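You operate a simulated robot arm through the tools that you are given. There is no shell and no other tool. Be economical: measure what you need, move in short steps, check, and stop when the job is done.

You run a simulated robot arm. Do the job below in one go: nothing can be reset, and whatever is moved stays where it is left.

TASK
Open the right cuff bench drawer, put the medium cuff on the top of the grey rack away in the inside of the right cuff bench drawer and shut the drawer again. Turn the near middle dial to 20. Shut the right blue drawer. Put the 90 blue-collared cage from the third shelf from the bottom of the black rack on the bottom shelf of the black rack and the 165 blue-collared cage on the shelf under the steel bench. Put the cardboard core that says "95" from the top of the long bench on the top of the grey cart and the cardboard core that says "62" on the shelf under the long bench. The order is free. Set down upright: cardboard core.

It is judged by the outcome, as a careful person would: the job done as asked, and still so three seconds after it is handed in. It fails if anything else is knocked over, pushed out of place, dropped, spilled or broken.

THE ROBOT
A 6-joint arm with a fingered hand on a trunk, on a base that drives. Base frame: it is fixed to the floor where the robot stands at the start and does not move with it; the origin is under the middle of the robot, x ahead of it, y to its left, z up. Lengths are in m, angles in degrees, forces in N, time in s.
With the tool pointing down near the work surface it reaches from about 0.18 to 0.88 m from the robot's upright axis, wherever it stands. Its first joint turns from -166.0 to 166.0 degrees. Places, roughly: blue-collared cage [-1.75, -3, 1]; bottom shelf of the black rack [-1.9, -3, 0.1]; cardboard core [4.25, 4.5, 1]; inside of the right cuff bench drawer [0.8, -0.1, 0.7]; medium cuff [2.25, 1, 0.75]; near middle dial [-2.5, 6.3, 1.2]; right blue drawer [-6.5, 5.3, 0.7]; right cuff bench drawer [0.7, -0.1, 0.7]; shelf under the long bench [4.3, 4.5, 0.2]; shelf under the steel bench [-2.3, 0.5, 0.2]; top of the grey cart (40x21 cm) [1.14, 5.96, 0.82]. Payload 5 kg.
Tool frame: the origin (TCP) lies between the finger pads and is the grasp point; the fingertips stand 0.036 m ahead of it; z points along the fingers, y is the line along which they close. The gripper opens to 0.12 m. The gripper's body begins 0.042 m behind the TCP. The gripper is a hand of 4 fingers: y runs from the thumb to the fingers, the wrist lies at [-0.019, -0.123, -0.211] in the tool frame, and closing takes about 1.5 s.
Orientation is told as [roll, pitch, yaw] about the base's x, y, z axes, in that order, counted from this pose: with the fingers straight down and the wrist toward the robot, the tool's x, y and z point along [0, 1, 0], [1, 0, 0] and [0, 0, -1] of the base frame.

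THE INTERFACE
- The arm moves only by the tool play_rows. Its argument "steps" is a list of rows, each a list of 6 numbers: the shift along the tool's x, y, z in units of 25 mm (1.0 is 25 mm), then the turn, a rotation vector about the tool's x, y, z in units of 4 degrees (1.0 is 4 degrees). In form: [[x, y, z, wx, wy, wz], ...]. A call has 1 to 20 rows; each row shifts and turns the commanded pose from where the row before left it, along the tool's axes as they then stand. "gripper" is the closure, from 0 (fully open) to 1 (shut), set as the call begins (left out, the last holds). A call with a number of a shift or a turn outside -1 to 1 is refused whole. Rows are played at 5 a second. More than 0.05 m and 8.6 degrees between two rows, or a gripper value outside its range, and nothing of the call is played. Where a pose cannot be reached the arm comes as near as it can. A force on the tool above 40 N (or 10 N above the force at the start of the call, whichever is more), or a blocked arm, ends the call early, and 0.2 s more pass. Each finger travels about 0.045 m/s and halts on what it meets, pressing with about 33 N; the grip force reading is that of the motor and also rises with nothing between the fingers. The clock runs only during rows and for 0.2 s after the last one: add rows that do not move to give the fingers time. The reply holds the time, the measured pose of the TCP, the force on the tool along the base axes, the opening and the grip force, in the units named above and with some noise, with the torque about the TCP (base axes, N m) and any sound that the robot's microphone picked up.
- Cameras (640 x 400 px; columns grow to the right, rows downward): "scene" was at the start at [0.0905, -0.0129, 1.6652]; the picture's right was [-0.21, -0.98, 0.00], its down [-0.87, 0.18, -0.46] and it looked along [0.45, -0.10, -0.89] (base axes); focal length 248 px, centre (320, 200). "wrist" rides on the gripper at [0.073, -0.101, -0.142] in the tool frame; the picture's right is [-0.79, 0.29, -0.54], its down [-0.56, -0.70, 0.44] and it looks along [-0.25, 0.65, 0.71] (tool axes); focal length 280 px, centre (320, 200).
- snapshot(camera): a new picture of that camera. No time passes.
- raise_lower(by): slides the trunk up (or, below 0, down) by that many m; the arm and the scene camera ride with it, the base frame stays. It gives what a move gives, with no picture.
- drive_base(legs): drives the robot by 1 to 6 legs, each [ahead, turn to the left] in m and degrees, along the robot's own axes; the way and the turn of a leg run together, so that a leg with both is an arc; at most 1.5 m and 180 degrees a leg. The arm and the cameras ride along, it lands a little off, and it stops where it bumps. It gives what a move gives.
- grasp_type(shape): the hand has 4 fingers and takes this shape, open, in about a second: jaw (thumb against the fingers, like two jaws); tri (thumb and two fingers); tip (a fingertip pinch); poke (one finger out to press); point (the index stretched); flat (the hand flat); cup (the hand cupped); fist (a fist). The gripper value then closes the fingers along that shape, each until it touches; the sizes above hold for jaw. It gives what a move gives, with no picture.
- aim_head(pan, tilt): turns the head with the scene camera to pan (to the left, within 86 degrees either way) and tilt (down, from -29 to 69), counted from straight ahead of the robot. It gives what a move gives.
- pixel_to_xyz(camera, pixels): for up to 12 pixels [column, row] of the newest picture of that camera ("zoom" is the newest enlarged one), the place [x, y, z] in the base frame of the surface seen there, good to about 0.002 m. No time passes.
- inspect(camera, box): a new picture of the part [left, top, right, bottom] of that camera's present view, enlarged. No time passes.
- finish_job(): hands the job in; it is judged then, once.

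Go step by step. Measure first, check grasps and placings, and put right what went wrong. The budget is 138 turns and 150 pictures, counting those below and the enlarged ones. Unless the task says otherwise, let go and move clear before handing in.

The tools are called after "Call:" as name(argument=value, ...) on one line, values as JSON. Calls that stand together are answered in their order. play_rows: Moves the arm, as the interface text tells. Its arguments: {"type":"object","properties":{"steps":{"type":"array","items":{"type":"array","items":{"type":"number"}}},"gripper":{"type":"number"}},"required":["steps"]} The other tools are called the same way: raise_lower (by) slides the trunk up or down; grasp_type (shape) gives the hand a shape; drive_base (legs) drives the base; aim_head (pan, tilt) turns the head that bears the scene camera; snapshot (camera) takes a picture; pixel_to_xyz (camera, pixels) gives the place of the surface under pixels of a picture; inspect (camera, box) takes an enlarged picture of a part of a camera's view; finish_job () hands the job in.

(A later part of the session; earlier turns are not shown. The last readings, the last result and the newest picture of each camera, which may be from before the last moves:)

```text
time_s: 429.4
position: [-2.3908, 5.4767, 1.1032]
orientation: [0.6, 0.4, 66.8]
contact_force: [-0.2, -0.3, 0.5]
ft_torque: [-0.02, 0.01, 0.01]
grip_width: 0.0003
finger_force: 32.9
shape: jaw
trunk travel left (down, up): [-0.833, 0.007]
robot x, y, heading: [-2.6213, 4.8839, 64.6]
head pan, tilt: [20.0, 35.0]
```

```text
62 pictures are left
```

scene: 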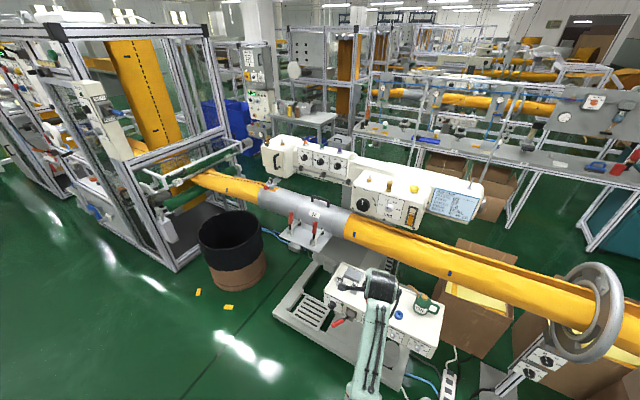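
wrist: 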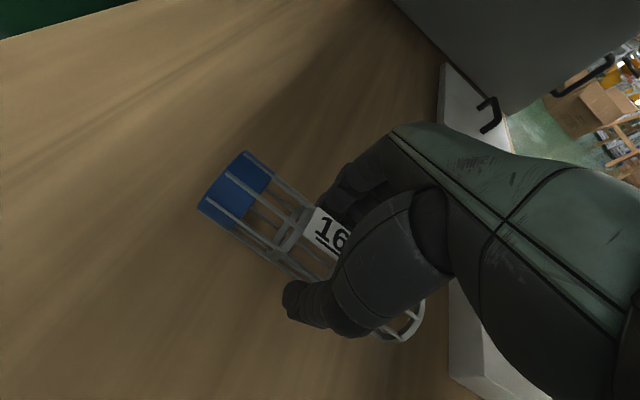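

Call:
inspect(camera="scene", box=[260, 125, 360, 187])

Call:
pixel_to_xyz(camera="zoom", pixels=[[285, 200], [375, 215], [465, 240], [370, 200], [390, 255], [250, 200], [500, 245], [375, 180]])

Call:
pixel_to_xyz(camera="scene", pixels=[[280, 190], [340, 215], [290, 220], [315, 230], [300, 320], [275, 310], [330, 355], [205, 260], [400, 385], [340, 300], [262, 170]])

```text
6.40 times, centred on (310, 156) of scene
```

zoom: 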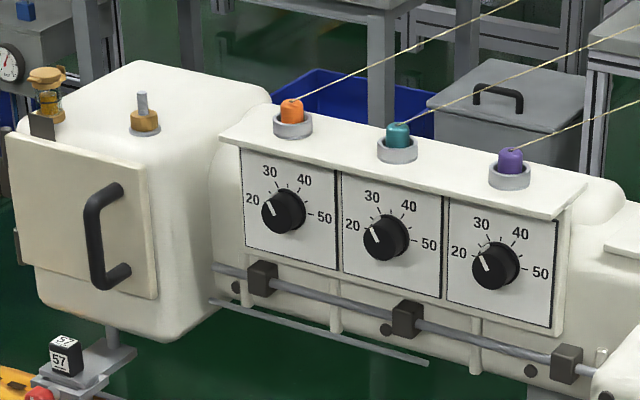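

```text
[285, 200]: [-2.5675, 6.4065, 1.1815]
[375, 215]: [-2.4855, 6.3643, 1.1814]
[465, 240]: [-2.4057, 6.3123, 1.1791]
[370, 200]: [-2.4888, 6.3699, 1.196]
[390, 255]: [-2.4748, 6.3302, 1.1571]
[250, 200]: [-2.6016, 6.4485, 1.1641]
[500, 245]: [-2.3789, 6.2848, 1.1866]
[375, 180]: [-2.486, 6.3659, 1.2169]
```

```text
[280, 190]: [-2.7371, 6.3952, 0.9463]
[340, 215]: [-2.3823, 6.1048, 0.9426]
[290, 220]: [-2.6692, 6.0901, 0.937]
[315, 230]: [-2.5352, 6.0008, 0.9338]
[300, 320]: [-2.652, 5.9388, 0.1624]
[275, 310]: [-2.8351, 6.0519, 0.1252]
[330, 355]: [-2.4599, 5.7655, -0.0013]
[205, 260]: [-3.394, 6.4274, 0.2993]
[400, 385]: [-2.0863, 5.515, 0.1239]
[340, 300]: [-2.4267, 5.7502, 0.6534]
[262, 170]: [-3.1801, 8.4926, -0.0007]
```

Call:
inspect(camera="scene", box=[312, 153, 330, 170])

Call:
pixel_to_xyz(camera="zoom", pixels=[[320, 220], [290, 200], [350, 250], [150, 150], [470, 240], [220, 60], [450, 100], [330, 180], [310, 260], [200, 300]])

```text
16.00 times, centred on (321, 162) of scene
```

zoom: 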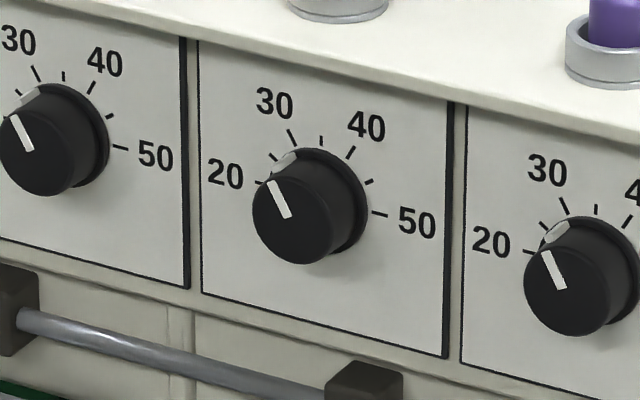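

```text
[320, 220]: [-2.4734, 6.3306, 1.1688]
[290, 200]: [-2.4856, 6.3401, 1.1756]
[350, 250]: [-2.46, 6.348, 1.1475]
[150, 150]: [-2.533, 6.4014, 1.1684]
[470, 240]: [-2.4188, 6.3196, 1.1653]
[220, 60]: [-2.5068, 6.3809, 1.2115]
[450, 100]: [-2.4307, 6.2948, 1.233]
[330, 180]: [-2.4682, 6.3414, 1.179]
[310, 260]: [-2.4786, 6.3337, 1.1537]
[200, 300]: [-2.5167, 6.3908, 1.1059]
```

The middle dial sits at about (-2.482, 6.335, 1.171), protruding 2.2 cm from a vertical panel. Its pointer is on the 25 tick, and 20 is at 9 o'clock, ~30° counter-clockwise. I'll orient the hand horizontally first, thumb to the right.

Call:
play_rows(steps=[[0, 0, 0, -1, 0, 0], [0, 0, 0, -1, 0, 0], [0, 0, 0, -1, 0, 0], [0, 0, 0, -1, 0, 0], [0, 0, 0, -1, 0, 0], [0, 0, 0, -1, 0, 0], [0, 0, 0, -1, 0, 0], [0, 0, 0, -1, 0, 0], [0, 0, 0, -1, 0, 0], [0, 0, 0, -1, 0, 0], [0, 0, 0, -1, 0, 0], [0, 0, 0, -1, 0, 0], [0, 0, 0, -1, 0, 0], [0, 0, 0, -1, 0, 0], [0, 0, 0, -1, 0, 0], [0, 0, 0, -1, 0, 0], [0, 0, 0, -1, 0, 0], [0, 0, 0, -1, 0, 0], [0, 0, 0, -1, 0, 0], [0, 0, 0, -1, 0, 0]], gripper=0.4)

Call:
play_rows(steps=[[0, 0, 0, -1, 0, 0], [0, 0, 0, -1, 0, 0], [0, 0, 0, -0.5, 0, 0], [0, 0, 0, 0, 0, -1], [0, 0, 0, 0, 0, -1], [0, 0, 0, 0, 0, -1], [0, 0, 0, 0, 0, -1], [0, 0, 0, 0, 0, -1], [0, 0, 0, 0, 0, -1], [0, 0, 0, 0, 0, -1], [0, 0, 0, 0, 0, -1], [0, 0, 0, 0, 0, -1], [0, 0, 0, 0, 0, -1], [0, 0, 0, 0, 0, -1], [0, 0, 0, 0, 0, -1], [0, 0, 0, 0, 0, -1], [0, 0, 0, 0, 0, -1]])

Call:
snapshot(camera="scene")

```text
time_s: 433.6
position: [-2.3955, 5.4791, 1.1047]
orientation: [2.4, -77.1, 65.7]
contact_force: [0.9, 0.6, 1.0]
ft_torque: [-0.01, 0.02, 0.02]
grip_width: 0.0719
finger_force: 0.0
shape: jaw
out of reach, approached as far as the arm can: row 14
trunk travel left (down, up): [-0.833, 0.007]
robot x, y, heading: [-2.6203, 4.8805, 64.7]
head pan, tilt: [20.0, 35.0]
```

```text
time_s: 437.2
position: [-2.3948, 5.4778, 1.1032]
orientation: [-86.3, -34.4, 156.0]
contact_force: [0.1, 0.7, -0.1]
ft_torque: [-0.02, 0.01, -0.01]
grip_width: 0.0718
finger_force: 0.1
shape: jaw
trunk travel left (down, up): [-0.833, 0.007]
robot x, y, heading: [-2.622, 4.8834, 64.5]
head pan, tilt: [20.0, 35.0]
```

```text
59 pictures are left
```

scene: 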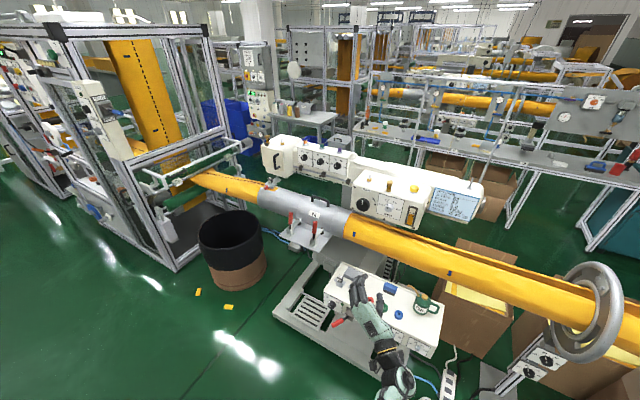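

Hand is horizontal as planned. I'll move the base to a ≈5.2, n≈2.78, with the tool axis along yaw 54.8°.

Call:
drive_base(legs=[[0, 29], [0.385, 0], [0, -42.2]])

Call:
aim_head(pan=25, tilt=35)

Call:
play_rows(steps=[[0, 0, 0, 0, 0, -1], [0, 0, 0, 0, 0, -1], [0, 0, 0, 0, 0, -1], [0, 0, 0, 0, 0, -1], [0, 0, 0, 0, 0, -1]])

Call:
snapshot(camera="scene")

```text
time_s: 443.7
position: [-2.2843, 5.7847, 1.1039]
orientation: [-86.3, -34.5, 142.3]
contact_force: [-0.6, 0.0, -1.0]
ft_torque: [0.01, 0.0, 0.03]
grip_width: 0.0719
finger_force: 0.1
shape: jaw
trunk travel left (down, up): [-0.833, 0.007]
robot x, y, heading: [-2.6461, 5.2615, 50.8]
head pan, tilt: [20.0, 35.0]
```

```text
time_s: 444.4
position: [-2.2826, 5.7843, 1.1029]
orientation: [-86.3, -34.5, 142.3]
contact_force: [0.8, -0.7, 0.3]
ft_torque: [-0.02, 0.04, -0.03]
grip_width: 0.0716
finger_force: 0.1
shape: jaw
trunk travel left (down, up): [-0.833, 0.007]
robot x, y, heading: [-2.6493, 5.2615, 51.0]
head pan, tilt: [25.0, 35.0]
```

```text
time_s: 445.6
position: [-2.2819, 5.7856, 1.1032]
orientation: [-86.9, -14.6, 143.5]
contact_force: [0.0, 0.5, -0.4]
ft_torque: [0.0, 0.03, 0.01]
grip_width: 0.0719
finger_force: 0.0
shape: jaw
trunk travel left (down, up): [-0.833, 0.007]
robot x, y, heading: [-2.6468, 5.2594, 51.0]
head pan, tilt: [25.0, 35.0]
```

```text
58 pictures are left
```

scene: 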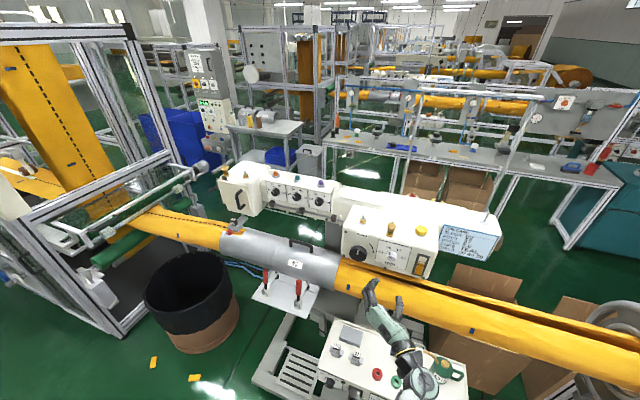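

Call:
inspect(camera="scene", box=[276, 178, 316, 218])

Call:
pixel_to_xyz(camera="zoom", pixels=[[305, 185], [285, 210], [345, 215], [315, 240], [300, 195], [330, 170], [230, 250], [420, 280], [350, 60], [400, 110], [240, 330], [370, 340]])

```text
10.00 times, centred on (296, 198) of scene
```

zoom: 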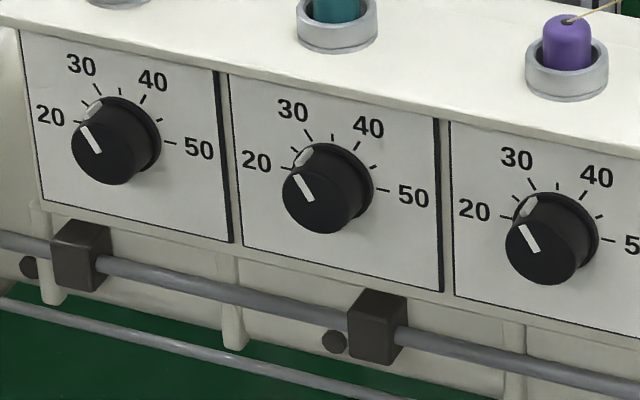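

```text
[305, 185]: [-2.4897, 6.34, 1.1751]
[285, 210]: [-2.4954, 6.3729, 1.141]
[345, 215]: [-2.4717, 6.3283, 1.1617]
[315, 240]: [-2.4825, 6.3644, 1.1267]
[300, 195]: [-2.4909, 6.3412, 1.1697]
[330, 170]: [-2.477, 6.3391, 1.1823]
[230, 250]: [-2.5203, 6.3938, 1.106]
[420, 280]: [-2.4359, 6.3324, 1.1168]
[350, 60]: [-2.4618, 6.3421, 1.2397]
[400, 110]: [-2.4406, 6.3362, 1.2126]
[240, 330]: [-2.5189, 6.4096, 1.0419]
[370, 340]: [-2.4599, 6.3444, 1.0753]
```

The knob axis is at a=5.686, z=1.166, with a 4.1 cm diameter. I'll shift the arm 0.3 m left and 6 cm up first (keeps clear of the right block), then reposition the base.

Call:
play_rows(steps=[[0.05, 0.95, 0, 0, 0, 0], [0.05, 0.95, 0, 0, 0, 0], [0.05, 0.95, 0, 0, 0, 0], [0.05, 0.95, 0, 0, 0, 0], [0.05, 0.95, 0, 0, 0, 0], [0.05, 0.95, 0, 0, 0, 0], [0.05, 0.95, 0, 0, 0, 0], [0.05, 0.95, 0, 0, 0, 0], [0.05, 0.95, 0, 0, 0, 0], [0.05, 0.95, 0, 0, 0, 0], [0.05, 0.95, 0, 0, 0, 0], [0.05, 0.95, 0, 0, 0, 0], [0.05, 0.85, 0, 0, 0, 0]])

Call:
drive_base(legs=[[0, 50], [0.19, 0], [0, -50]])

Call:
snapshot(camera="scene")

Call:
snapshot(camera="wrist")

```text
time_s: 448.4
position: [-2.5256, 5.9636, 1.1645]
orientation: [-86.9, -14.5, 143.5]
contact_force: [0.3, 0.3, -0.3]
ft_torque: [0.01, -0.02, 0.04]
grip_width: 0.0719
finger_force: 0.1
shape: jaw
trunk travel left (down, up): [-0.833, 0.007]
robot x, y, heading: [-2.6514, 5.2591, 50.7]
head pan, tilt: [25.0, 35.0]
```

```text
time_s: 455.4
position: [-2.5405, 6.1431, 1.1666]
orientation: [-86.8, -14.5, 142.0]
contact_force: [0.4, -0.4, -0.4]
ft_torque: [0.03, 0.02, -0.03]
grip_width: 0.0721
finger_force: 0.0
shape: jaw
trunk travel left (down, up): [-0.833, 0.007]
robot x, y, heading: [-2.6818, 5.4472, 49.5]
head pan, tilt: [25.0, 35.0]
```

```text
56 pictures are left
```

scene: 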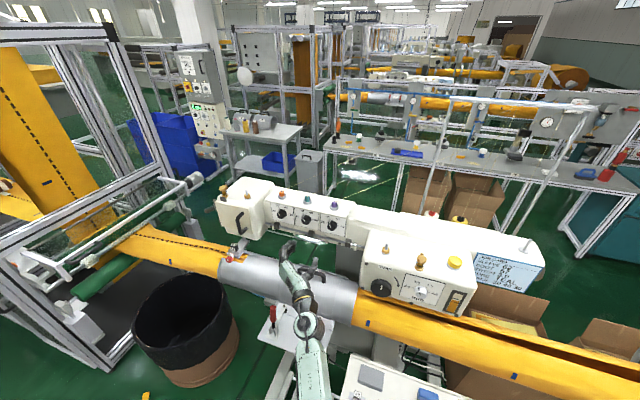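

```text
55 pictures are left
```

wrist: 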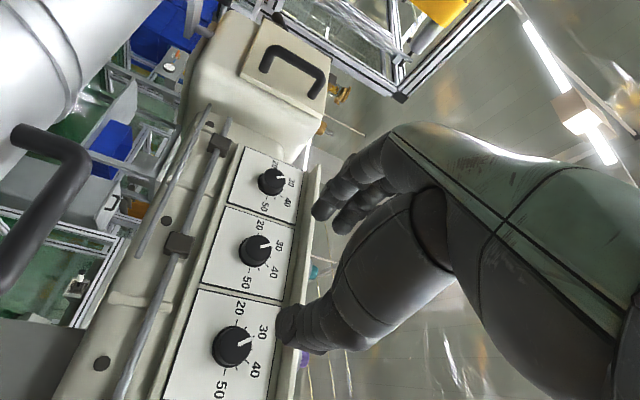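

TCP needs +6.6 cm left and 17.4 cm forward. I'll align laterally, correct yaw 2°, and advance 12 cm, then check.

Call:
play_rows(steps=[[0.1, 0.88, 0, -0.5, 0, 0], [0.1, 0.88, 0, 0, 0, 0], [0.1, 0.88, 0, 0, 0, 0], [0, 0, 0.96, 0, 0, 0], [0, 0, 0.96, 0, 0, 0], [0, 0, 0.96, 0, 0, 0], [0, 0, 0.96, 0, 0, 0], [0, 0, 0.96, 0, 0, 0]])

Call:
snapshot(camera="wrist")

Call:
inspect(camera="scene", box=[250, 180, 350, 260])

```text
time_s: 457.2
position: [-2.5235, 6.2812, 1.1699]
orientation: [-87.3, -14.6, 144.0]
contact_force: [-0.6, 0.3, -0.5]
ft_torque: [0.0, 0.01, 0.01]
grip_width: 0.0718
finger_force: 0.1
shape: jaw
trunk travel left (down, up): [-0.833, 0.007]
robot x, y, heading: [-2.6786, 5.4456, 49.3]
head pan, tilt: [25.0, 35.0]
```

```text
54 pictures are left
```

wrist: 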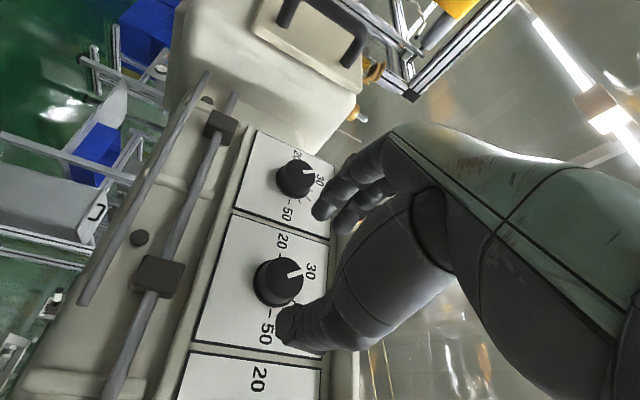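

```text
5.00 times, centred on (300, 220) of scene
```

zoom: 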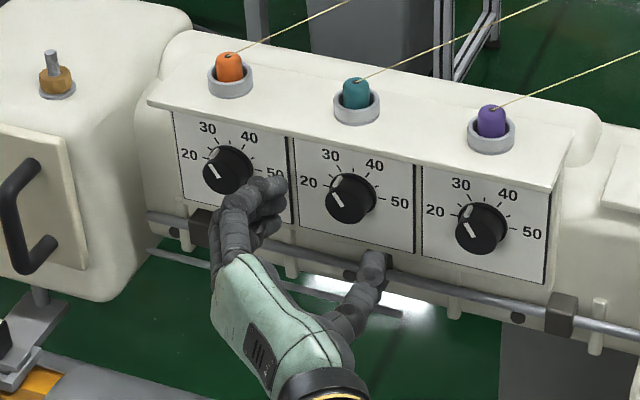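

The knob lies nearly on the tool axis (offset about 5 mm down, 8 mm toward the thumb). I'll nudge and advance 4.8 cm.

Call:
play_rows(steps=[[0.15, -0.25, 0.5, 0, 0, 0], [0, 0, 0.7, 0, 0, 0], [0, 0, 0.7, 0, 0, 0], [0, 0, 0, 0, 0, 0]])

Call:
snapshot(camera="wrist")

Call:
inspect(camera="scene", box=[270, 180, 350, 244])

```text
time_s: 458.2
position: [-2.4926, 6.3147, 1.1641]
orientation: [-87.4, -14.6, 144.0]
contact_force: [0.8, -0.4, -0.3]
ft_torque: [0.04, -0.01, 0.02]
grip_width: 0.0718
finger_force: 0.1
shape: jaw
trunk travel left (down, up): [-0.833, 0.007]
robot x, y, heading: [-2.6789, 5.444, 49.3]
head pan, tilt: [25.0, 35.0]
```

```text
52 pictures are left
```

wrist: 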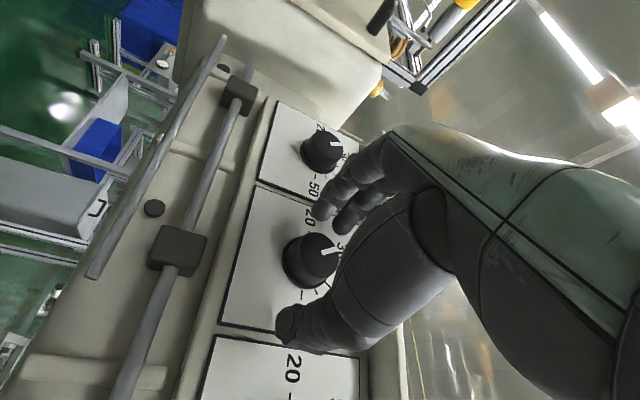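

```text
6.25 times, centred on (310, 212) of scene
```

zoom: 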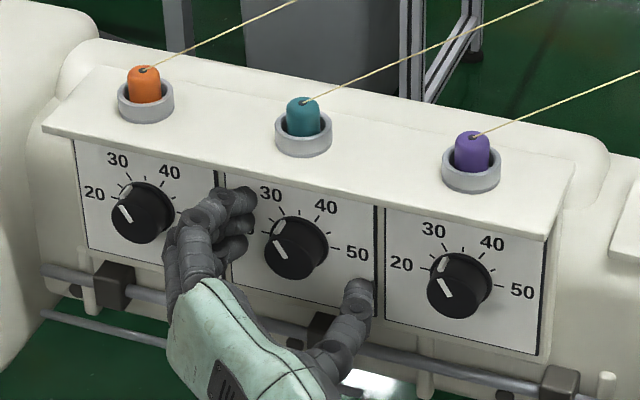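

Knob lies between fingers (left) and thumb (right). I'll close the grip.

Call:
play_rows(steps=[[0, 0, 0, 0, 0, 0], [0, 0, 0, 0, 0, 0], [0, 0, 0, 0, 0, 0], [0, 0, 0, 0, 0, 0], [0, 0, 0, 0, 0, 0]], gripper=1)

Call:
inspect(camera="scene", box=[290, 190, 340, 230])

```text
time_s: 459.4
position: [-2.491, 6.3156, 1.1619]
orientation: [-87.4, -14.6, 144.0]
contact_force: [1.9, -0.9, -1.7]
ft_torque: [-0.01, -0.01, 0.06]
grip_width: 0.0282
finger_force: 33.2
shape: jaw
trunk travel left (down, up): [-0.833, 0.007]
robot x, y, heading: [-2.6806, 5.4472, 49.3]
head pan, tilt: [25.0, 35.0]
```

```text
10.00 times, centred on (315, 210) of scene
```

zoom: 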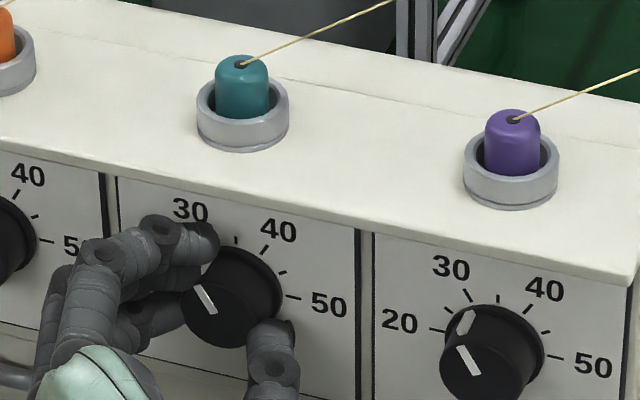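

Gripped (slightly below centre); the pointer is still visible. I'll turn counter-clockwise 16° and check.

Call:
play_rows(steps=[[0, 0, 0, 0, 0, -1], [0, 0, 0, 0, 0, -1], [0, 0, 0, 0, 0, -1], [0, 0, 0, 0, 0, -1], [0, 0, 0, 0, 0, 0]])

Call:
inspect(camera="scene", box=[290, 190, 340, 230])

```text
time_s: 460.6
position: [-2.4903, 6.315, 1.1643]
orientation: [-87.6, 1.2, 144.7]
contact_force: [7.8, -2.4, 6.5]
ft_torque: [0.19, -0.02, -0.2]
grip_width: 0.028
finger_force: 32.8
shape: jaw
trunk travel left (down, up): [-0.833, 0.007]
robot x, y, heading: [-2.6824, 5.4452, 49.5]
head pan, tilt: [25.0, 35.0]
```

```text
10.00 times, centred on (315, 210) of scene
```

zoom: 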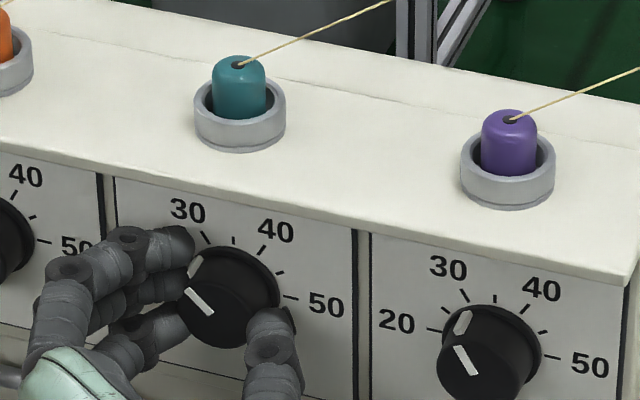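

The knob follows. I'll turn another 14°.

Call:
play_rows(steps=[[0, 0, 0, 0, 0, -1], [0, 0, 0, 0, 0, -1], [0, 0, 0, 0, 0, -1], [0, 0, 0, 0, 0, -0.5], [0, 0, 0, 0, 0, 0]])

Call:
play_rows(steps=[[0, 0, 0, 0, 0, 0], [0, 0, 0, 0, 0, 0], [0, 0, 0, 0, 0, 0], [0, 0, 0, 0, 0, 0], [0, 0, 0, 0, 0, 0]], gripper=0.4)

Call:
inspect(camera="scene", box=[290, 190, 340, 230])

```text
time_s: 461.8
position: [-2.4921, 6.3142, 1.1646]
orientation: [-87.5, 15.2, 145.3]
contact_force: [10.5, -1.4, 9.9]
ft_torque: [0.27, -0.09, -0.42]
grip_width: 0.0277
finger_force: 33.1
shape: jaw
trunk travel left (down, up): [-0.833, 0.007]
robot x, y, heading: [-2.6797, 5.4488, 49.4]
head pan, tilt: [25.0, 35.0]
```

```text
time_s: 463.0
position: [-2.4928, 6.3169, 1.1632]
orientation: [-87.5, 15.3, 145.5]
contact_force: [0.6, 0.3, -0.6]
ft_torque: [-0.03, 0.02, 0.0]
grip_width: 0.0717
finger_force: 0.0
shape: jaw
trunk travel left (down, up): [-0.833, 0.007]
robot x, y, heading: [-2.6794, 5.4443, 49.3]
head pan, tilt: [25.0, 35.0]
```

```text
10.00 times, centred on (315, 210) of scene
```

zoom: 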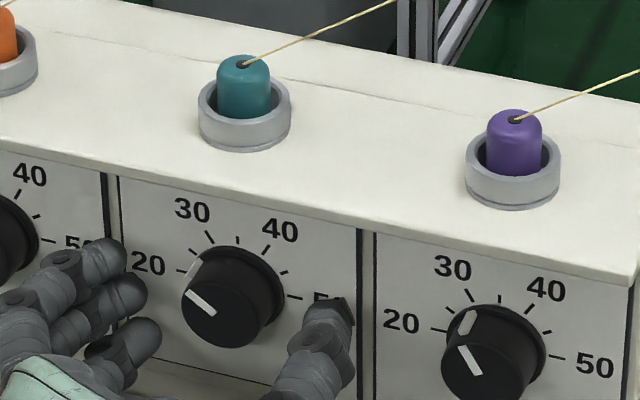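

Released; the pointer seems between 20 and 25. I'll zoom in tightly to read it.

Call:
inspect(camera="scene", box=[299, 206, 323, 226])

Call:
inspect(camera="scene", box=[326, 212, 350, 232])

```text
16.00 times, centred on (311, 216) of scene
```

zoom: 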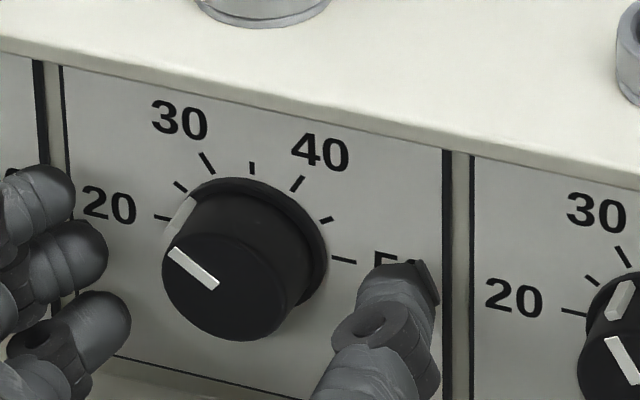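

```text
16.00 times, centred on (338, 222) of scene
```

zoom: 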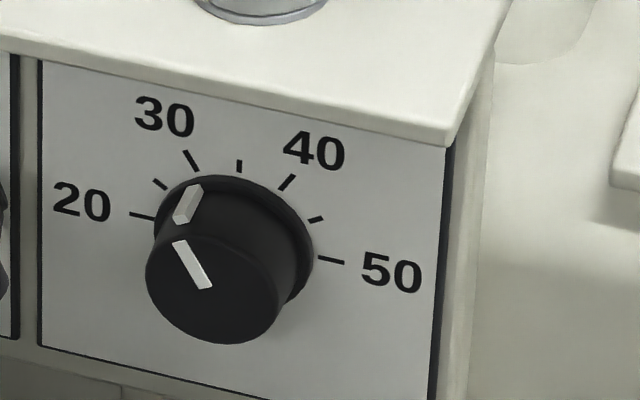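

Using the stripe and ticks (30° per 5 units), the dial began at 30 and now reads ≈26; it needs ~35° more. I'll swing the hand back 30°, regrip and turn 40°.

Call:
play_rows(steps=[[0, 0, 0, 0, 0, 1], [0, 0, 0, 0, 0, 1], [0, 0, 0, 0, 0, 1], [0, 0, 0, 0, 0, 1], [0, 0, 0, 0, 0, 1], [0, 0, 0, 0, 0, 1], [0, 0, 0, 0, 0, 1], [0, 0, 0, 0, 0, 0.5]])

Call:
play_rows(steps=[[0, 0, 0, 0, 0, 0], [0, 0, 0, 0, 0, 0], [0, 0, 0, 0, 0, 0], [0, 0, 0, 0, 0, 0], [0, 0, 0, 0, 0, 0]], gripper=1)

Call:
play_rows(steps=[[0, 0, 0, 0, 0, -1], [0, 0, 0, 0, 0, -1], [0, 0, 0, 0, 0, -1], [0, 0, 0, 0, 0, -1], [0, 0, 0, 0, 0, -1], [0, 0, 0, 0, 0, -1], [0, 0, 0, 0, 0, -1], [0, 0, 0, 0, 0, -1], [0, 0, 0, 0, 0, -1], [0, 0, 0, 0, 0, 0]])

Call:
inspect(camera="scene", box=[299, 206, 323, 226])

```text
time_s: 464.8
position: [-2.493, 6.315, 1.1625]
orientation: [-87.5, -14.6, 144.0]
contact_force: [0.5, -0.2, 0.2]
ft_torque: [0.0, 0.0, 0.0]
grip_width: 0.0715
finger_force: 0.1
shape: jaw
trunk travel left (down, up): [-0.833, 0.007]
robot x, y, heading: [-2.6792, 5.445, 49.3]
head pan, tilt: [25.0, 35.0]
```

```text
time_s: 466.0
position: [-2.4927, 6.315, 1.1625]
orientation: [-87.4, -14.6, 143.9]
contact_force: [2.1, -0.9, -0.5]
ft_torque: [-0.02, 0.04, 0.04]
grip_width: 0.0279
finger_force: 33.3
shape: jaw
trunk travel left (down, up): [-0.833, 0.007]
robot x, y, heading: [-2.6815, 5.443, 49.3]
head pan, tilt: [25.0, 35.0]
```

```text
time_s: 468.2
position: [-2.4911, 6.3144, 1.1651]
orientation: [-87.4, 21.2, 145.6]
contact_force: [7.7, -1.8, 6.6]
ft_torque: [0.28, -0.06, -0.32]
grip_width: 0.0274
finger_force: 33.3
shape: jaw
trunk travel left (down, up): [-0.833, 0.007]
robot x, y, heading: [-2.6786, 5.4443, 49.1]
head pan, tilt: [25.0, 35.0]
```

```text
16.00 times, centred on (311, 216) of scene
```

zoom: 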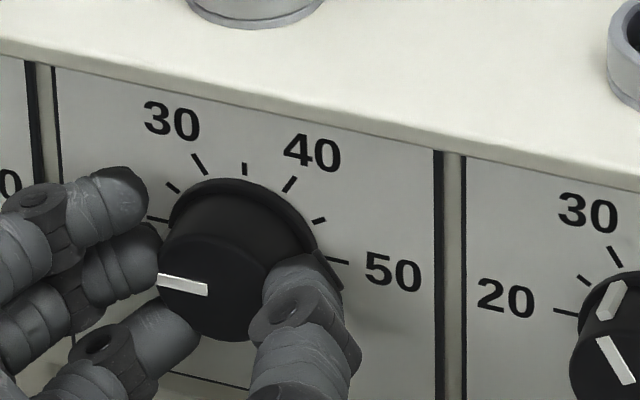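

The pointer is now near 20 (about -3° past). I'll release and read again.

Call:
play_rows(steps=[[0, 0, 0, 0, 0, 0], [0, 0, 0, 0, 0, 0], [0, 0, 0, 0, 0, 0], [0, 0, 0, 0, 0, 0], [0, 0, 0, 0, 0, 0]], gripper=0.4)

Call:
inspect(camera="scene", box=[299, 206, 323, 226])

```text
time_s: 469.4
position: [-2.4932, 6.3157, 1.1631]
orientation: [-87.3, 21.3, 145.7]
contact_force: [-0.9, 0.4, 1.3]
ft_torque: [0.0, 0.01, 0.02]
grip_width: 0.0714
finger_force: 0.1
shape: jaw
trunk travel left (down, up): [-0.833, 0.007]
robot x, y, heading: [-2.6784, 5.4443, 49.2]
head pan, tilt: [25.0, 35.0]
```

```text
16.00 times, centred on (311, 216) of scene
```

zoom: 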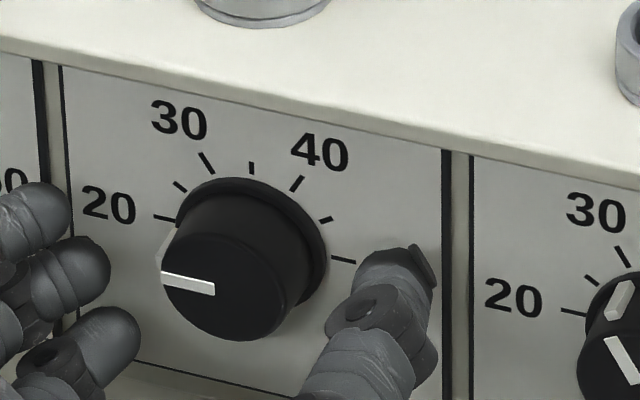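

The dial reads 20. I'll retract the hand and step the base back along the way it came, clear of the stool.

Call:
play_rows(steps=[[0, 0, -1, 0, 0, 0], [0, 0, -1, 0, 0, 0], [0, 0, -1, 0, 0, 0], [0, 0, -1, 0, 0, 0], [0, 0, -1, 0, 0, 0], [0, 0, -1, 0, 0, 0], [0, 0, -1, 0, 0, 0], [0, -1, 0, 0, 0, 0], [0, -1, 0, 0, 0, 0]])

Call:
drive_base(legs=[[0, 46], [-0.6, 0]])

Call:
inspect(camera="scene", box=[320, 100, 640, 300])

```text
time_s: 471.4
position: [-2.4965, 6.1443, 1.1708]
orientation: [-87.2, 21.2, 145.6]
contact_force: [0.8, -1.0, -0.5]
ft_torque: [-0.02, -0.02, 0.02]
grip_width: 0.0718
finger_force: 0.0
shape: jaw
out of reach, approached as far as the arm can: row 3, 4, 5, 6, 7
trunk travel left (down, up): [-0.833, 0.007]
robot x, y, heading: [-2.6798, 5.4447, 49.2]
head pan, tilt: [25.0, 35.0]
```

```text
time_s: 477.5
position: [-3.0026, 5.4642, 1.1705]
orientation: [-87.3, 21.3, -168.7]
contact_force: [-0.3, -0.3, -1.5]
ft_torque: [0.02, 0.0, -0.04]
grip_width: 0.0715
finger_force: 0.1
shape: jaw
trunk travel left (down, up): [-0.833, 0.007]
robot x, y, heading: [-2.6297, 4.8391, 95.0]
head pan, tilt: [25.0, 35.0]
```

```text
2.00 times, centred on (480, 200) of scene
```

zoom: 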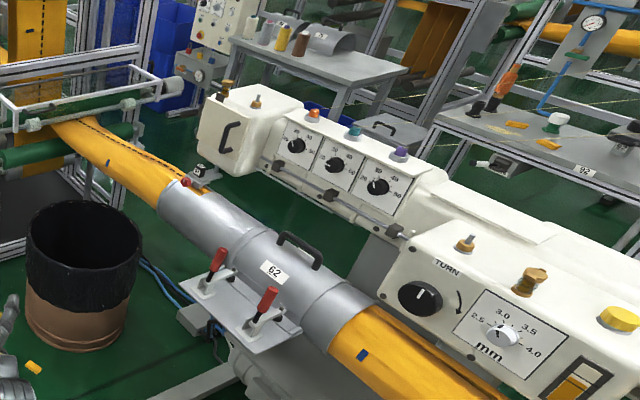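

The dial is done. I'll reverse out into the aisle and drive east past the pallet.

Call:
drive_base(legs=[[0, -17], [-1.19, 0], [-1.19, 0], [0, -113], [1.2, 0], [1.2, 0]])

Call:
play_rows(steps=[[0, 0, 0, 0, 0, 1], [0, 0, 0, 0, 0, 1], [0, 0, 0, 0, 0, 1], [0, 0, 0, 0, 0, 1], [0, 0, 0, 0, 0, 1], [0, 0, 0, 0, 0, 0.3], [0, 0, 0, 1, 1, 1], [0, 0, 0, 1, 1, 1], [0, 0, 0, 1, 1, 1], [0, 0, 0, 1, 1, 1], [0, 0, 0, 1, 1, 1], [0, 0, 0, 1, 1, 1], [0, 0, 0, 1, 1, 1], [0, 0, 0, 1, 1, 1], [0, 0, 0, 1, 1, 1], [0, 0, 0, 1, 1, 1], [0, 0, 0, 1, 1, 1], [0, 0, 0, 1, 1, 1], [0, 0, 0, 1, 1, 1], [0, 0, 0, 1, 1, 1]])

Call:
play_rows(steps=[[0, 0, 0, 1, 1, 1], [0, 0, 0, 1, 1, 1], [0, 0, 0, 1, 1, 1], [0, 0, 0, 0.3, 0.3, 0.3]])

Call:
aim_head(pan=30, tilt=20)

Call:
snapshot(camera="scene")

```text
time_s: 509.9
position: [-0.5612, 0.852, 1.1703]
orientation: [-87.2, 21.3, 57.6]
contact_force: [0.2, -0.5, 0.6]
ft_torque: [0.02, 0.0, 0.02]
grip_width: 0.0718
finger_force: 0.1
shape: jaw
trunk travel left (down, up): [-0.833, 0.007]
robot x, y, heading: [-1.2714, 1.0123, -39.0]
head pan, tilt: [25.0, 35.0]
```

```text
time_s: 514.1
position: [-0.725, 0.4971, 1.0484]
orientation: [-12.9, -10.2, -17.2]
contact_force: [-0.3, -0.5, 0.2]
ft_torque: [-0.02, 0.01, -0.03]
grip_width: 0.0716
finger_force: 0.0
shape: jaw
out of reach, approached as far as the arm can: row 9, 10, 11, 12, 13, 14, 15, 16, 17, 18, 19, 20
trunk travel left (down, up): [-0.833, 0.007]
robot x, y, heading: [-1.2635, 1.0128, -38.6]
head pan, tilt: [25.0, 35.0]
```

```text
time_s: 515.1
position: [-0.7682, 0.4527, 1.03]
orientation: [0.6, 0.2, -30.8]
contact_force: [-0.6, -0.2, 0.1]
ft_torque: [-0.02, -0.01, -0.02]
grip_width: 0.0719
finger_force: 0.2
shape: jaw
out of reach, approached as far as the arm can: row 1, 2, 3, 4
trunk travel left (down, up): [-0.833, 0.007]
robot x, y, heading: [-1.2677, 1.0158, -38.8]
head pan, tilt: [25.0, 35.0]
```

```text
time_s: 515.8
position: [-0.7676, 0.4539, 1.0304]
orientation: [0.5, 0.0, -30.7]
contact_force: [0.2, 0.7, -0.6]
ft_torque: [-0.02, -0.01, 0.01]
grip_width: 0.0714
finger_force: 0.1
shape: jaw
trunk travel left (down, up): [-0.833, 0.007]
robot x, y, heading: [-1.2658, 1.014, -38.9]
head pan, tilt: [30.0, 20.0]
```

```text
42 pictures are left
```

scene: 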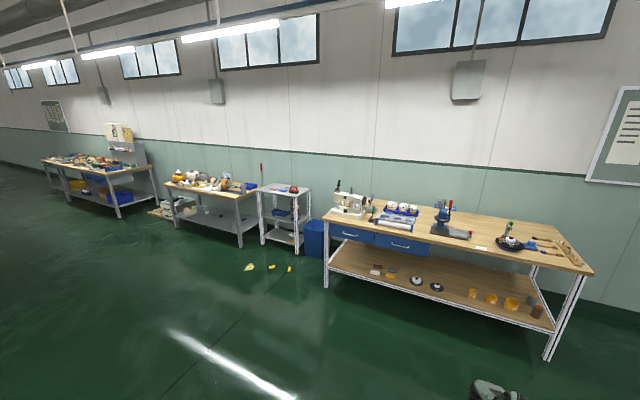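

Hand is pointing down again. I'll drive to the area before the long bench (leftmost along the wall).

Call:
drive_base(legs=[[1.05, 0], [0, 93.7], [1.45, 0], [1.45, 0], [1.4, 0], [0, -60]])

Call:
aim_head(pan=0, tilt=30)

Call:
snapshot(camera="scene")

```text
time_s: 551.9
position: [2.7138, 3.6687, 1.031]
orientation: [0.6, 0.1, 3.1]
contact_force: [-0.1, -0.2, -0.7]
ft_torque: [-0.02, -0.01, -0.01]
grip_width: 0.0718
finger_force: 0.0
shape: jaw
trunk travel left (down, up): [-0.833, 0.007]
robot x, y, heading: [1.9855, 3.8563, -4.9]
head pan, tilt: [30.0, 20.0]
```

```text
time_s: 552.8
position: [2.7133, 3.668, 1.031]
orientation: [0.5, 0.1, 3.0]
contact_force: [0.2, 0.3, -0.1]
ft_torque: [0.01, 0.0, 0.02]
grip_width: 0.0718
finger_force: 0.1
shape: jaw
trunk travel left (down, up): [-0.833, 0.007]
robot x, y, heading: [1.9877, 3.8578, -5.1]
head pan, tilt: [0.0, 30.0]
```

```text
41 pictures are left
```

scene: 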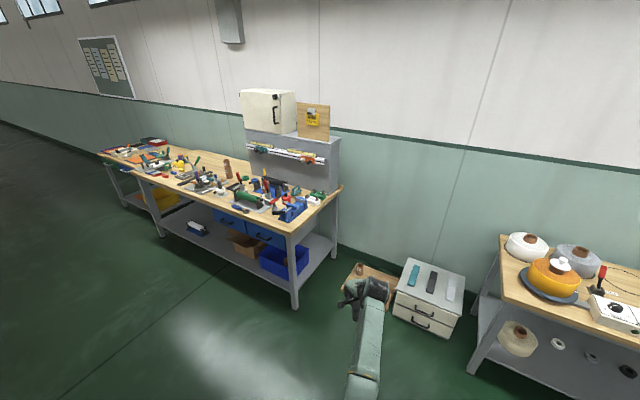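

The long bench is at (220,190). I'll zoom on its top for the cardboard cores.

Call:
inspect(camera="scene", box=[90, 130, 350, 300])

```text
2.35 times, centred on (220, 215) of scene
```

zoom: 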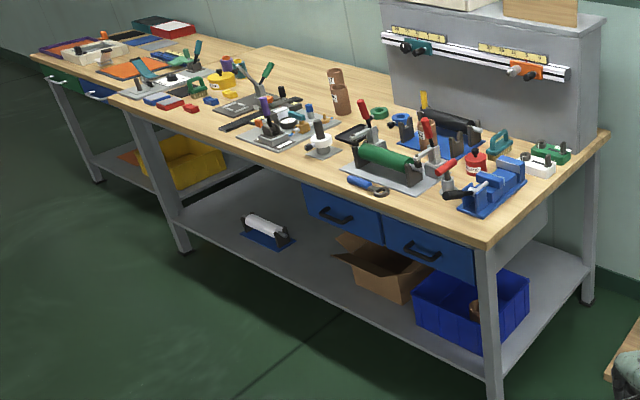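

Two brown cores stand at zoom (337,90). I'll measure them and the bench.

Call:
pixel_to_xyz(camera="zoom", pixels=[[342, 103], [335, 75], [342, 90], [175, 240], [490, 385], [300, 165], [480, 240], [250, 200], [320, 250], [260, 95], [600, 130], [300, 300]])

Call:
inspect(camera="scene", box=[205, 150, 265, 190])

```text
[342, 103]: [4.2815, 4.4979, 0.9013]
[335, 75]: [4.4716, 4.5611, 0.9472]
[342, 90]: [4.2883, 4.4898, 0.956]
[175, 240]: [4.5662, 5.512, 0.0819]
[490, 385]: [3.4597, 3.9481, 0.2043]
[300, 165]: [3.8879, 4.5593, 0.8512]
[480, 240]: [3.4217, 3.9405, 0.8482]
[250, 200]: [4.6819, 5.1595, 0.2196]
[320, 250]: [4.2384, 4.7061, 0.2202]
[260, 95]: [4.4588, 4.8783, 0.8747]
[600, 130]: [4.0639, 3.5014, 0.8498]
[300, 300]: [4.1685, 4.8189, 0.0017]
```

```text
10.00 times, centred on (235, 170) of scene
```

zoom: 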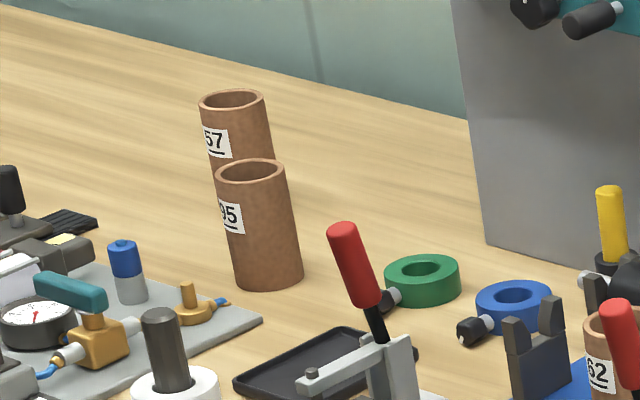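

Core 95 is at (4.28,4.50), and 62 at zoom (600,350), partly behind a clamp. I'll drive in front of the bench for a closer look.

Call:
pixel_to_xyz(camera="zoom", pixels=[[250, 250], [285, 270], [235, 165], [600, 380], [590, 320], [420, 290], [235, 130], [510, 310], [355, 260], [165, 320]])

Call:
drive_base(legs=[[0, 55], [1.2, 0], [0, -85]])

Call:
aim_head(pan=0, tilt=45)

Call:
snapshot(camera="scene")

```text
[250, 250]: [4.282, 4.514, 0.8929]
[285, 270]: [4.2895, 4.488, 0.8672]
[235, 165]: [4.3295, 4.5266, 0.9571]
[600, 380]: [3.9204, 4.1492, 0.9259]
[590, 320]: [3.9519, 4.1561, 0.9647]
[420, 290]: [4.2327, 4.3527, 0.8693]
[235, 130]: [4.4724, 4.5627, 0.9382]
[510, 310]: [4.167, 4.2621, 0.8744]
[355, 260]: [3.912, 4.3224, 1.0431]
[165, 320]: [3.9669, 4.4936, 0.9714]
```

```text
time_s: 566.8
position: [3.2959, 4.2645, 1.031]
orientation: [0.7, 0.1, -26.7]
contact_force: [-0.6, 0.2, 0.4]
ft_torque: [-0.02, 0.02, 0.01]
grip_width: 0.0717
finger_force: 0.0
shape: jaw
trunk travel left (down, up): [-0.833, 0.007]
robot x, y, heading: [2.7589, 4.7861, -34.8]
head pan, tilt: [0.0, 30.0]
```

```text
time_s: 567.5
position: [3.2964, 4.2651, 1.0304]
orientation: [0.7, 0.1, -26.7]
contact_force: [-0.3, 0.4, 0.6]
ft_torque: [-0.02, -0.01, -0.02]
grip_width: 0.0716
finger_force: 0.1
shape: jaw
trunk travel left (down, up): [-0.833, 0.007]
robot x, y, heading: [2.7533, 4.7903, -35.0]
head pan, tilt: [0.0, 45.0]
```

```text
38 pictures are left
```

scene: 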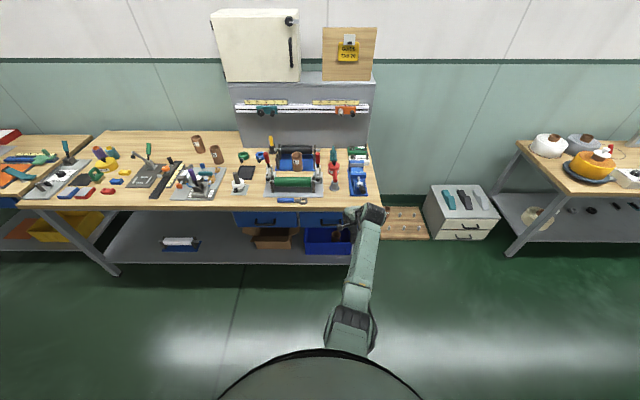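

Call:
inspect(camera="scene", box=[180, 125, 380, 215])

Call:
pixel_to_xyz(camera="zoom", pixels=[[115, 75], [115, 115], [375, 105], [375, 90], [375, 130], [340, 125], [410, 125], [375, 185], [290, 160], [440, 110], [205, 100], [490, 150]])

```text
3.20 times, centred on (280, 170) of scene
```

zoom: 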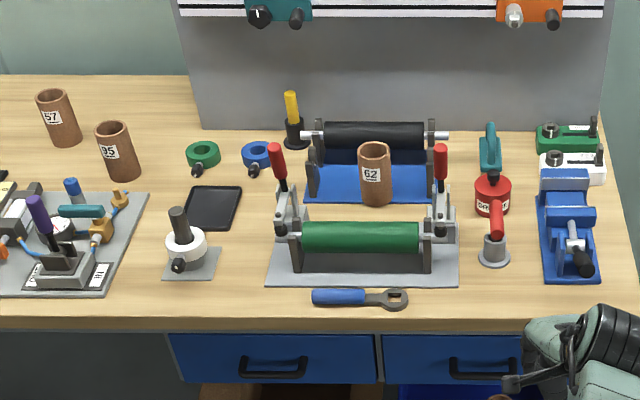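

```text
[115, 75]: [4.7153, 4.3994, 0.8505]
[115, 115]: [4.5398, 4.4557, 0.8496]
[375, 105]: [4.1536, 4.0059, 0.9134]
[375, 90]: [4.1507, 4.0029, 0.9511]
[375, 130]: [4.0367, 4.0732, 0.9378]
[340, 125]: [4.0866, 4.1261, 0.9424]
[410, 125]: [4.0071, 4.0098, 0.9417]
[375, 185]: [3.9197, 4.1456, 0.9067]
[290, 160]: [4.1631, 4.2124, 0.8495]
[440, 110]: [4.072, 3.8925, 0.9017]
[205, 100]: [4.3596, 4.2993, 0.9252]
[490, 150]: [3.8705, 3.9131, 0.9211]
```

I'll measure both cores and the neighbouring obstacles with better-chosen pixels.

Call:
pixel_to_xyz(camera="zoom", pixels=[[375, 147], [362, 170], [388, 170], [375, 200], [330, 185], [360, 240], [280, 150], [440, 150], [420, 185], [375, 135], [285, 215], [450, 215]])

Call:
pixel_to_xyz(camera="zoom", pixels=[[112, 124], [118, 150], [105, 160], [132, 160], [125, 178], [60, 110], [70, 145], [120, 195], [180, 215], [203, 160], [210, 205], [72, 190]])

```text
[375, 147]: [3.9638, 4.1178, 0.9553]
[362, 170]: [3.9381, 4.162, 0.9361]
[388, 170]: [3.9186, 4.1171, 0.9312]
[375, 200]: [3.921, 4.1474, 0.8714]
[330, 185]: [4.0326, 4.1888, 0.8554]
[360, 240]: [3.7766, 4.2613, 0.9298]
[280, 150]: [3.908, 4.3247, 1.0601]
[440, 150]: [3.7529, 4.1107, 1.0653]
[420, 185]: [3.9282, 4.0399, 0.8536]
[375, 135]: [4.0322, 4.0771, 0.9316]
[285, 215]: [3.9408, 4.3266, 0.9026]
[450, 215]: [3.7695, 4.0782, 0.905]
```

```text
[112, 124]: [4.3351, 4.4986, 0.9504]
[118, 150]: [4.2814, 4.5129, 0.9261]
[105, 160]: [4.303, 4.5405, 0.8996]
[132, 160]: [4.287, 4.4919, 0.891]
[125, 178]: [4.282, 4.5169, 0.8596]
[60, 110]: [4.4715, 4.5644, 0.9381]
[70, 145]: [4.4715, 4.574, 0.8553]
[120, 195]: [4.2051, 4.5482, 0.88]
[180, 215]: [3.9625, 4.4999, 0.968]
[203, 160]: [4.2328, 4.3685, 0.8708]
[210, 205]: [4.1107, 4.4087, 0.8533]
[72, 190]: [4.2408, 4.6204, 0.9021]
```

Core 62 axis ≈ (3.946, 4.131), standing z 0.855–0.965 between lever clamps (tops ~1.07) and rollers. I'll raise and square the hand, then approach part way.

Call:
play_rows(steps=[[0.77, 0, -0.95, 0, 0, 0.34], [0.77, 0, -0.95, 0, 0, 0.34], [0.77, 0, -0.95, 0, 0, 0.34], [0.77, 0, -0.95, 0, 0, 0.34], [0.77, 0, -0.95, 0, 0, 0.34], [0.77, 0, -0.95, 0, 0, 0.34]], gripper=0.35)

Call:
drive_base(legs=[[0, 18], [0.46, 0], [0, -18]])

```text
time_s: 568.9
position: [3.278, 4.2956, 1.1664]
orientation: [5.0, -1.4, -31.8]
contact_force: [-0.2, -0.2, 0.6]
ft_torque: [0.01, 0.0, -0.01]
grip_width: 0.0779
finger_force: 0.2
shape: jaw
out of reach, approached as far as the arm can: row 1, 2, 3, 4, 5, 6
trunk travel left (down, up): [-0.833, 0.007]
robot x, y, heading: [2.7583, 4.7859, -34.7]
head pan, tilt: [0.0, 45.0]
```

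```text
time_s: 574.2
position: [3.7156, 4.1602, 1.1664]
orientation: [5.0, -1.5, -32.2]
contact_force: [-0.1, -0.1, 1.1]
ft_torque: [0.0, 0.03, 0.02]
grip_width: 0.0774
finger_force: 0.0
shape: jaw
trunk travel left (down, up): [-0.833, 0.007]
robot x, y, heading: [3.1939, 4.6559, -35.1]
head pan, tilt: [0.0, 45.0]
```

Arm was at its reach limit. I'll retract slightly and shift left 10.5 cm, leveling the roll.

Call:
play_rows(steps=[[0.9, -0.8, 0, 0, 0, 0], [0.9, -0.8, 0, 0, 0, 0], [0.9, -0.8, 0, 0, 0, 0], [0.9, 0, 0, 0, 0, 0], [0.7, 0, 0, 0, 0, 0], [0, 0, 0, 0, 0, 0]])

Call:
snapshot(camera="wrist")

```text
time_s: 575.6
position: [3.6827, 4.2521, 1.18]
orientation: [6.5, -1.8, -31.3]
contact_force: [0.1, -0.1, -0.3]
ft_torque: [0.03, -0.03, 0.01]
grip_width: 0.0778
finger_force: 0.1
shape: jaw
out of reach, approached as far as the arm can: row 2, 3, 4, 5
trunk travel left (down, up): [-0.833, 0.007]
robot x, y, heading: [3.1963, 4.6578, -35.4]
head pan, tilt: [0.0, 45.0]
```

```text
36 pictures are left
```

wrist: 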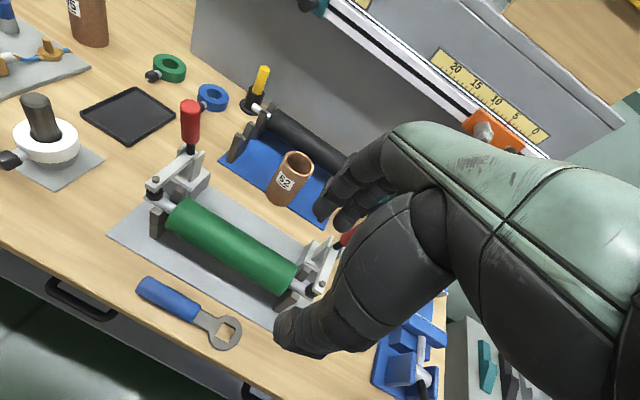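

The arm still reports limits. I'll test by lowering a bit to see whether it regains freedom.

Call:
play_rows(steps=[[0, 0, 0.8, 0, 0, 0], [0, 0, 0.8, 0, 0, 0], [0, 0, 0.4, 0, 0, 0]])

Call:
play_rows(steps=[[0.5, 0, 0, 0, 0.7, 0], [0.5, 0, 0, 0, 0.7, 0]])

```text
time_s: 576.5
position: [3.6672, 4.2397, 1.1313]
orientation: [5.6, -1.6, -31.7]
contact_force: [-0.3, -0.8, -0.3]
ft_torque: [0.01, -0.01, -0.03]
grip_width: 0.0777
finger_force: 0.0
shape: jaw
out of reach, approached as far as the arm can: row 1, 2, 3
trunk travel left (down, up): [-0.833, 0.007]
robot x, y, heading: [3.1956, 4.6619, -35.5]
head pan, tilt: [0.0, 45.0]
```

```text
time_s: 577.0
position: [3.68, 4.2619, 1.1354]
orientation: [10.7, -1.4, -32.2]
contact_force: [-0.2, 0.0, -0.2]
ft_torque: [-0.04, 0.01, 0.01]
grip_width: 0.0778
finger_force: 0.1
shape: jaw
trunk travel left (down, up): [-0.833, 0.007]
robot x, y, heading: [3.1986, 4.6548, -35.1]
head pan, tilt: [0.0, 45.0]
```

A wrist joint is pinned at its limit since my combined rotation. I'll back off and unwind the rotation along the original path (back to horizontal, roll back, pitch down).

Call:
drive_base(legs=[[-0.5, 0]])

Call:
play_rows(steps=[[0, -0.5, 0, -1, -1, -1], [0, -0.5, 0, -1, -1, -1], [0, 0, 0, -1, -1, -1], [0, 0, 0, -1, -1, -1], [0, 0, 0, -1, -1, -1], [0, 0, 0, -1, -1, -1], [0, 0, 0, -1, -1, -1], [0, 0, 0, -1, -1, -1], [0, 0, 0, -1, -1, -1], [0, 0, 0, -1, -1, -1], [0, 0, 0, -1, -1, -1], [0, 0, 0, -1, -1, -1], [0, 0, 0, -1, -1, -1], [0, 0, 0, -1, -1, -1], [0, 0, 0, -1, -1, -1], [0, 0, 0, -1, -1, -1], [0, 0, 0, -1, -1, -1]])

Call:
play_rows(steps=[[0, 0, 0, 0, 0, 1], [0, 0, 0, 0, 0, 1], [0, 0, 0, 0, 0, 1], [0, 0, 0, 0, 0, 1], [0, 0, 0, 0, 0, 1], [0, 0, 0, 0, 0, 1], [0, 0, 0, 0, 0, 1], [0, 0, 0, 0, 0, 1], [0, 0, 0, 0, 0, 1], [0, 0, 0, 0, 0, 1], [0, 0, 0, 0, 0, 1], [0, 0, 0, 0, 0, 1], [0, 0, 0, 0, 0, 1], [0, 0, 0, 0, 0, 1], [0, 0, 0, 0, 0, 1], [0, 0, 0, 0, 0, 1], [0, 0, 0, 0, 0, 1], [0, 0, 0, 0, 0, 1], [0, 0, 0, 0, 0, 1], [0, 0, 0, 0, 0, 1]])

```text
time_s: 580.2
position: [3.2704, 4.549, 1.1342]
orientation: [10.6, -1.4, -32.2]
contact_force: [0.0, 0.2, 0.4]
ft_torque: [0.0, 0.01, 0.01]
grip_width: 0.0779
finger_force: 0.1
shape: jaw
trunk travel left (down, up): [-0.833, 0.007]
robot x, y, heading: [2.7875, 4.9447, -35.3]
head pan, tilt: [0.0, 45.0]
```

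```text
time_s: 583.8
position: [3.2497, 4.5615, 1.1329]
orientation: [-90.0, -12.0, 56.8]
contact_force: [0.2, -0.8, -0.5]
ft_torque: [0.01, -0.02, 0.02]
grip_width: 0.0777
finger_force: 0.0
shape: jaw
trunk travel left (down, up): [-0.833, 0.007]
robot x, y, heading: [2.7887, 4.949, -35.2]
head pan, tilt: [0.0, 45.0]
```

```text
time_s: 588.0
position: [3.2483, 4.5615, 1.1327]
orientation: [87.7, -88.0, -120.8]
contact_force: [0.1, 0.6, 0.2]
ft_torque: [0.0, 0.01, -0.01]
grip_width: 0.0775
finger_force: 0.1
shape: jaw
trunk travel left (down, up): [-0.833, 0.007]
robot x, y, heading: [2.7897, 4.9486, -35.0]
head pan, tilt: [0.0, 45.0]
```

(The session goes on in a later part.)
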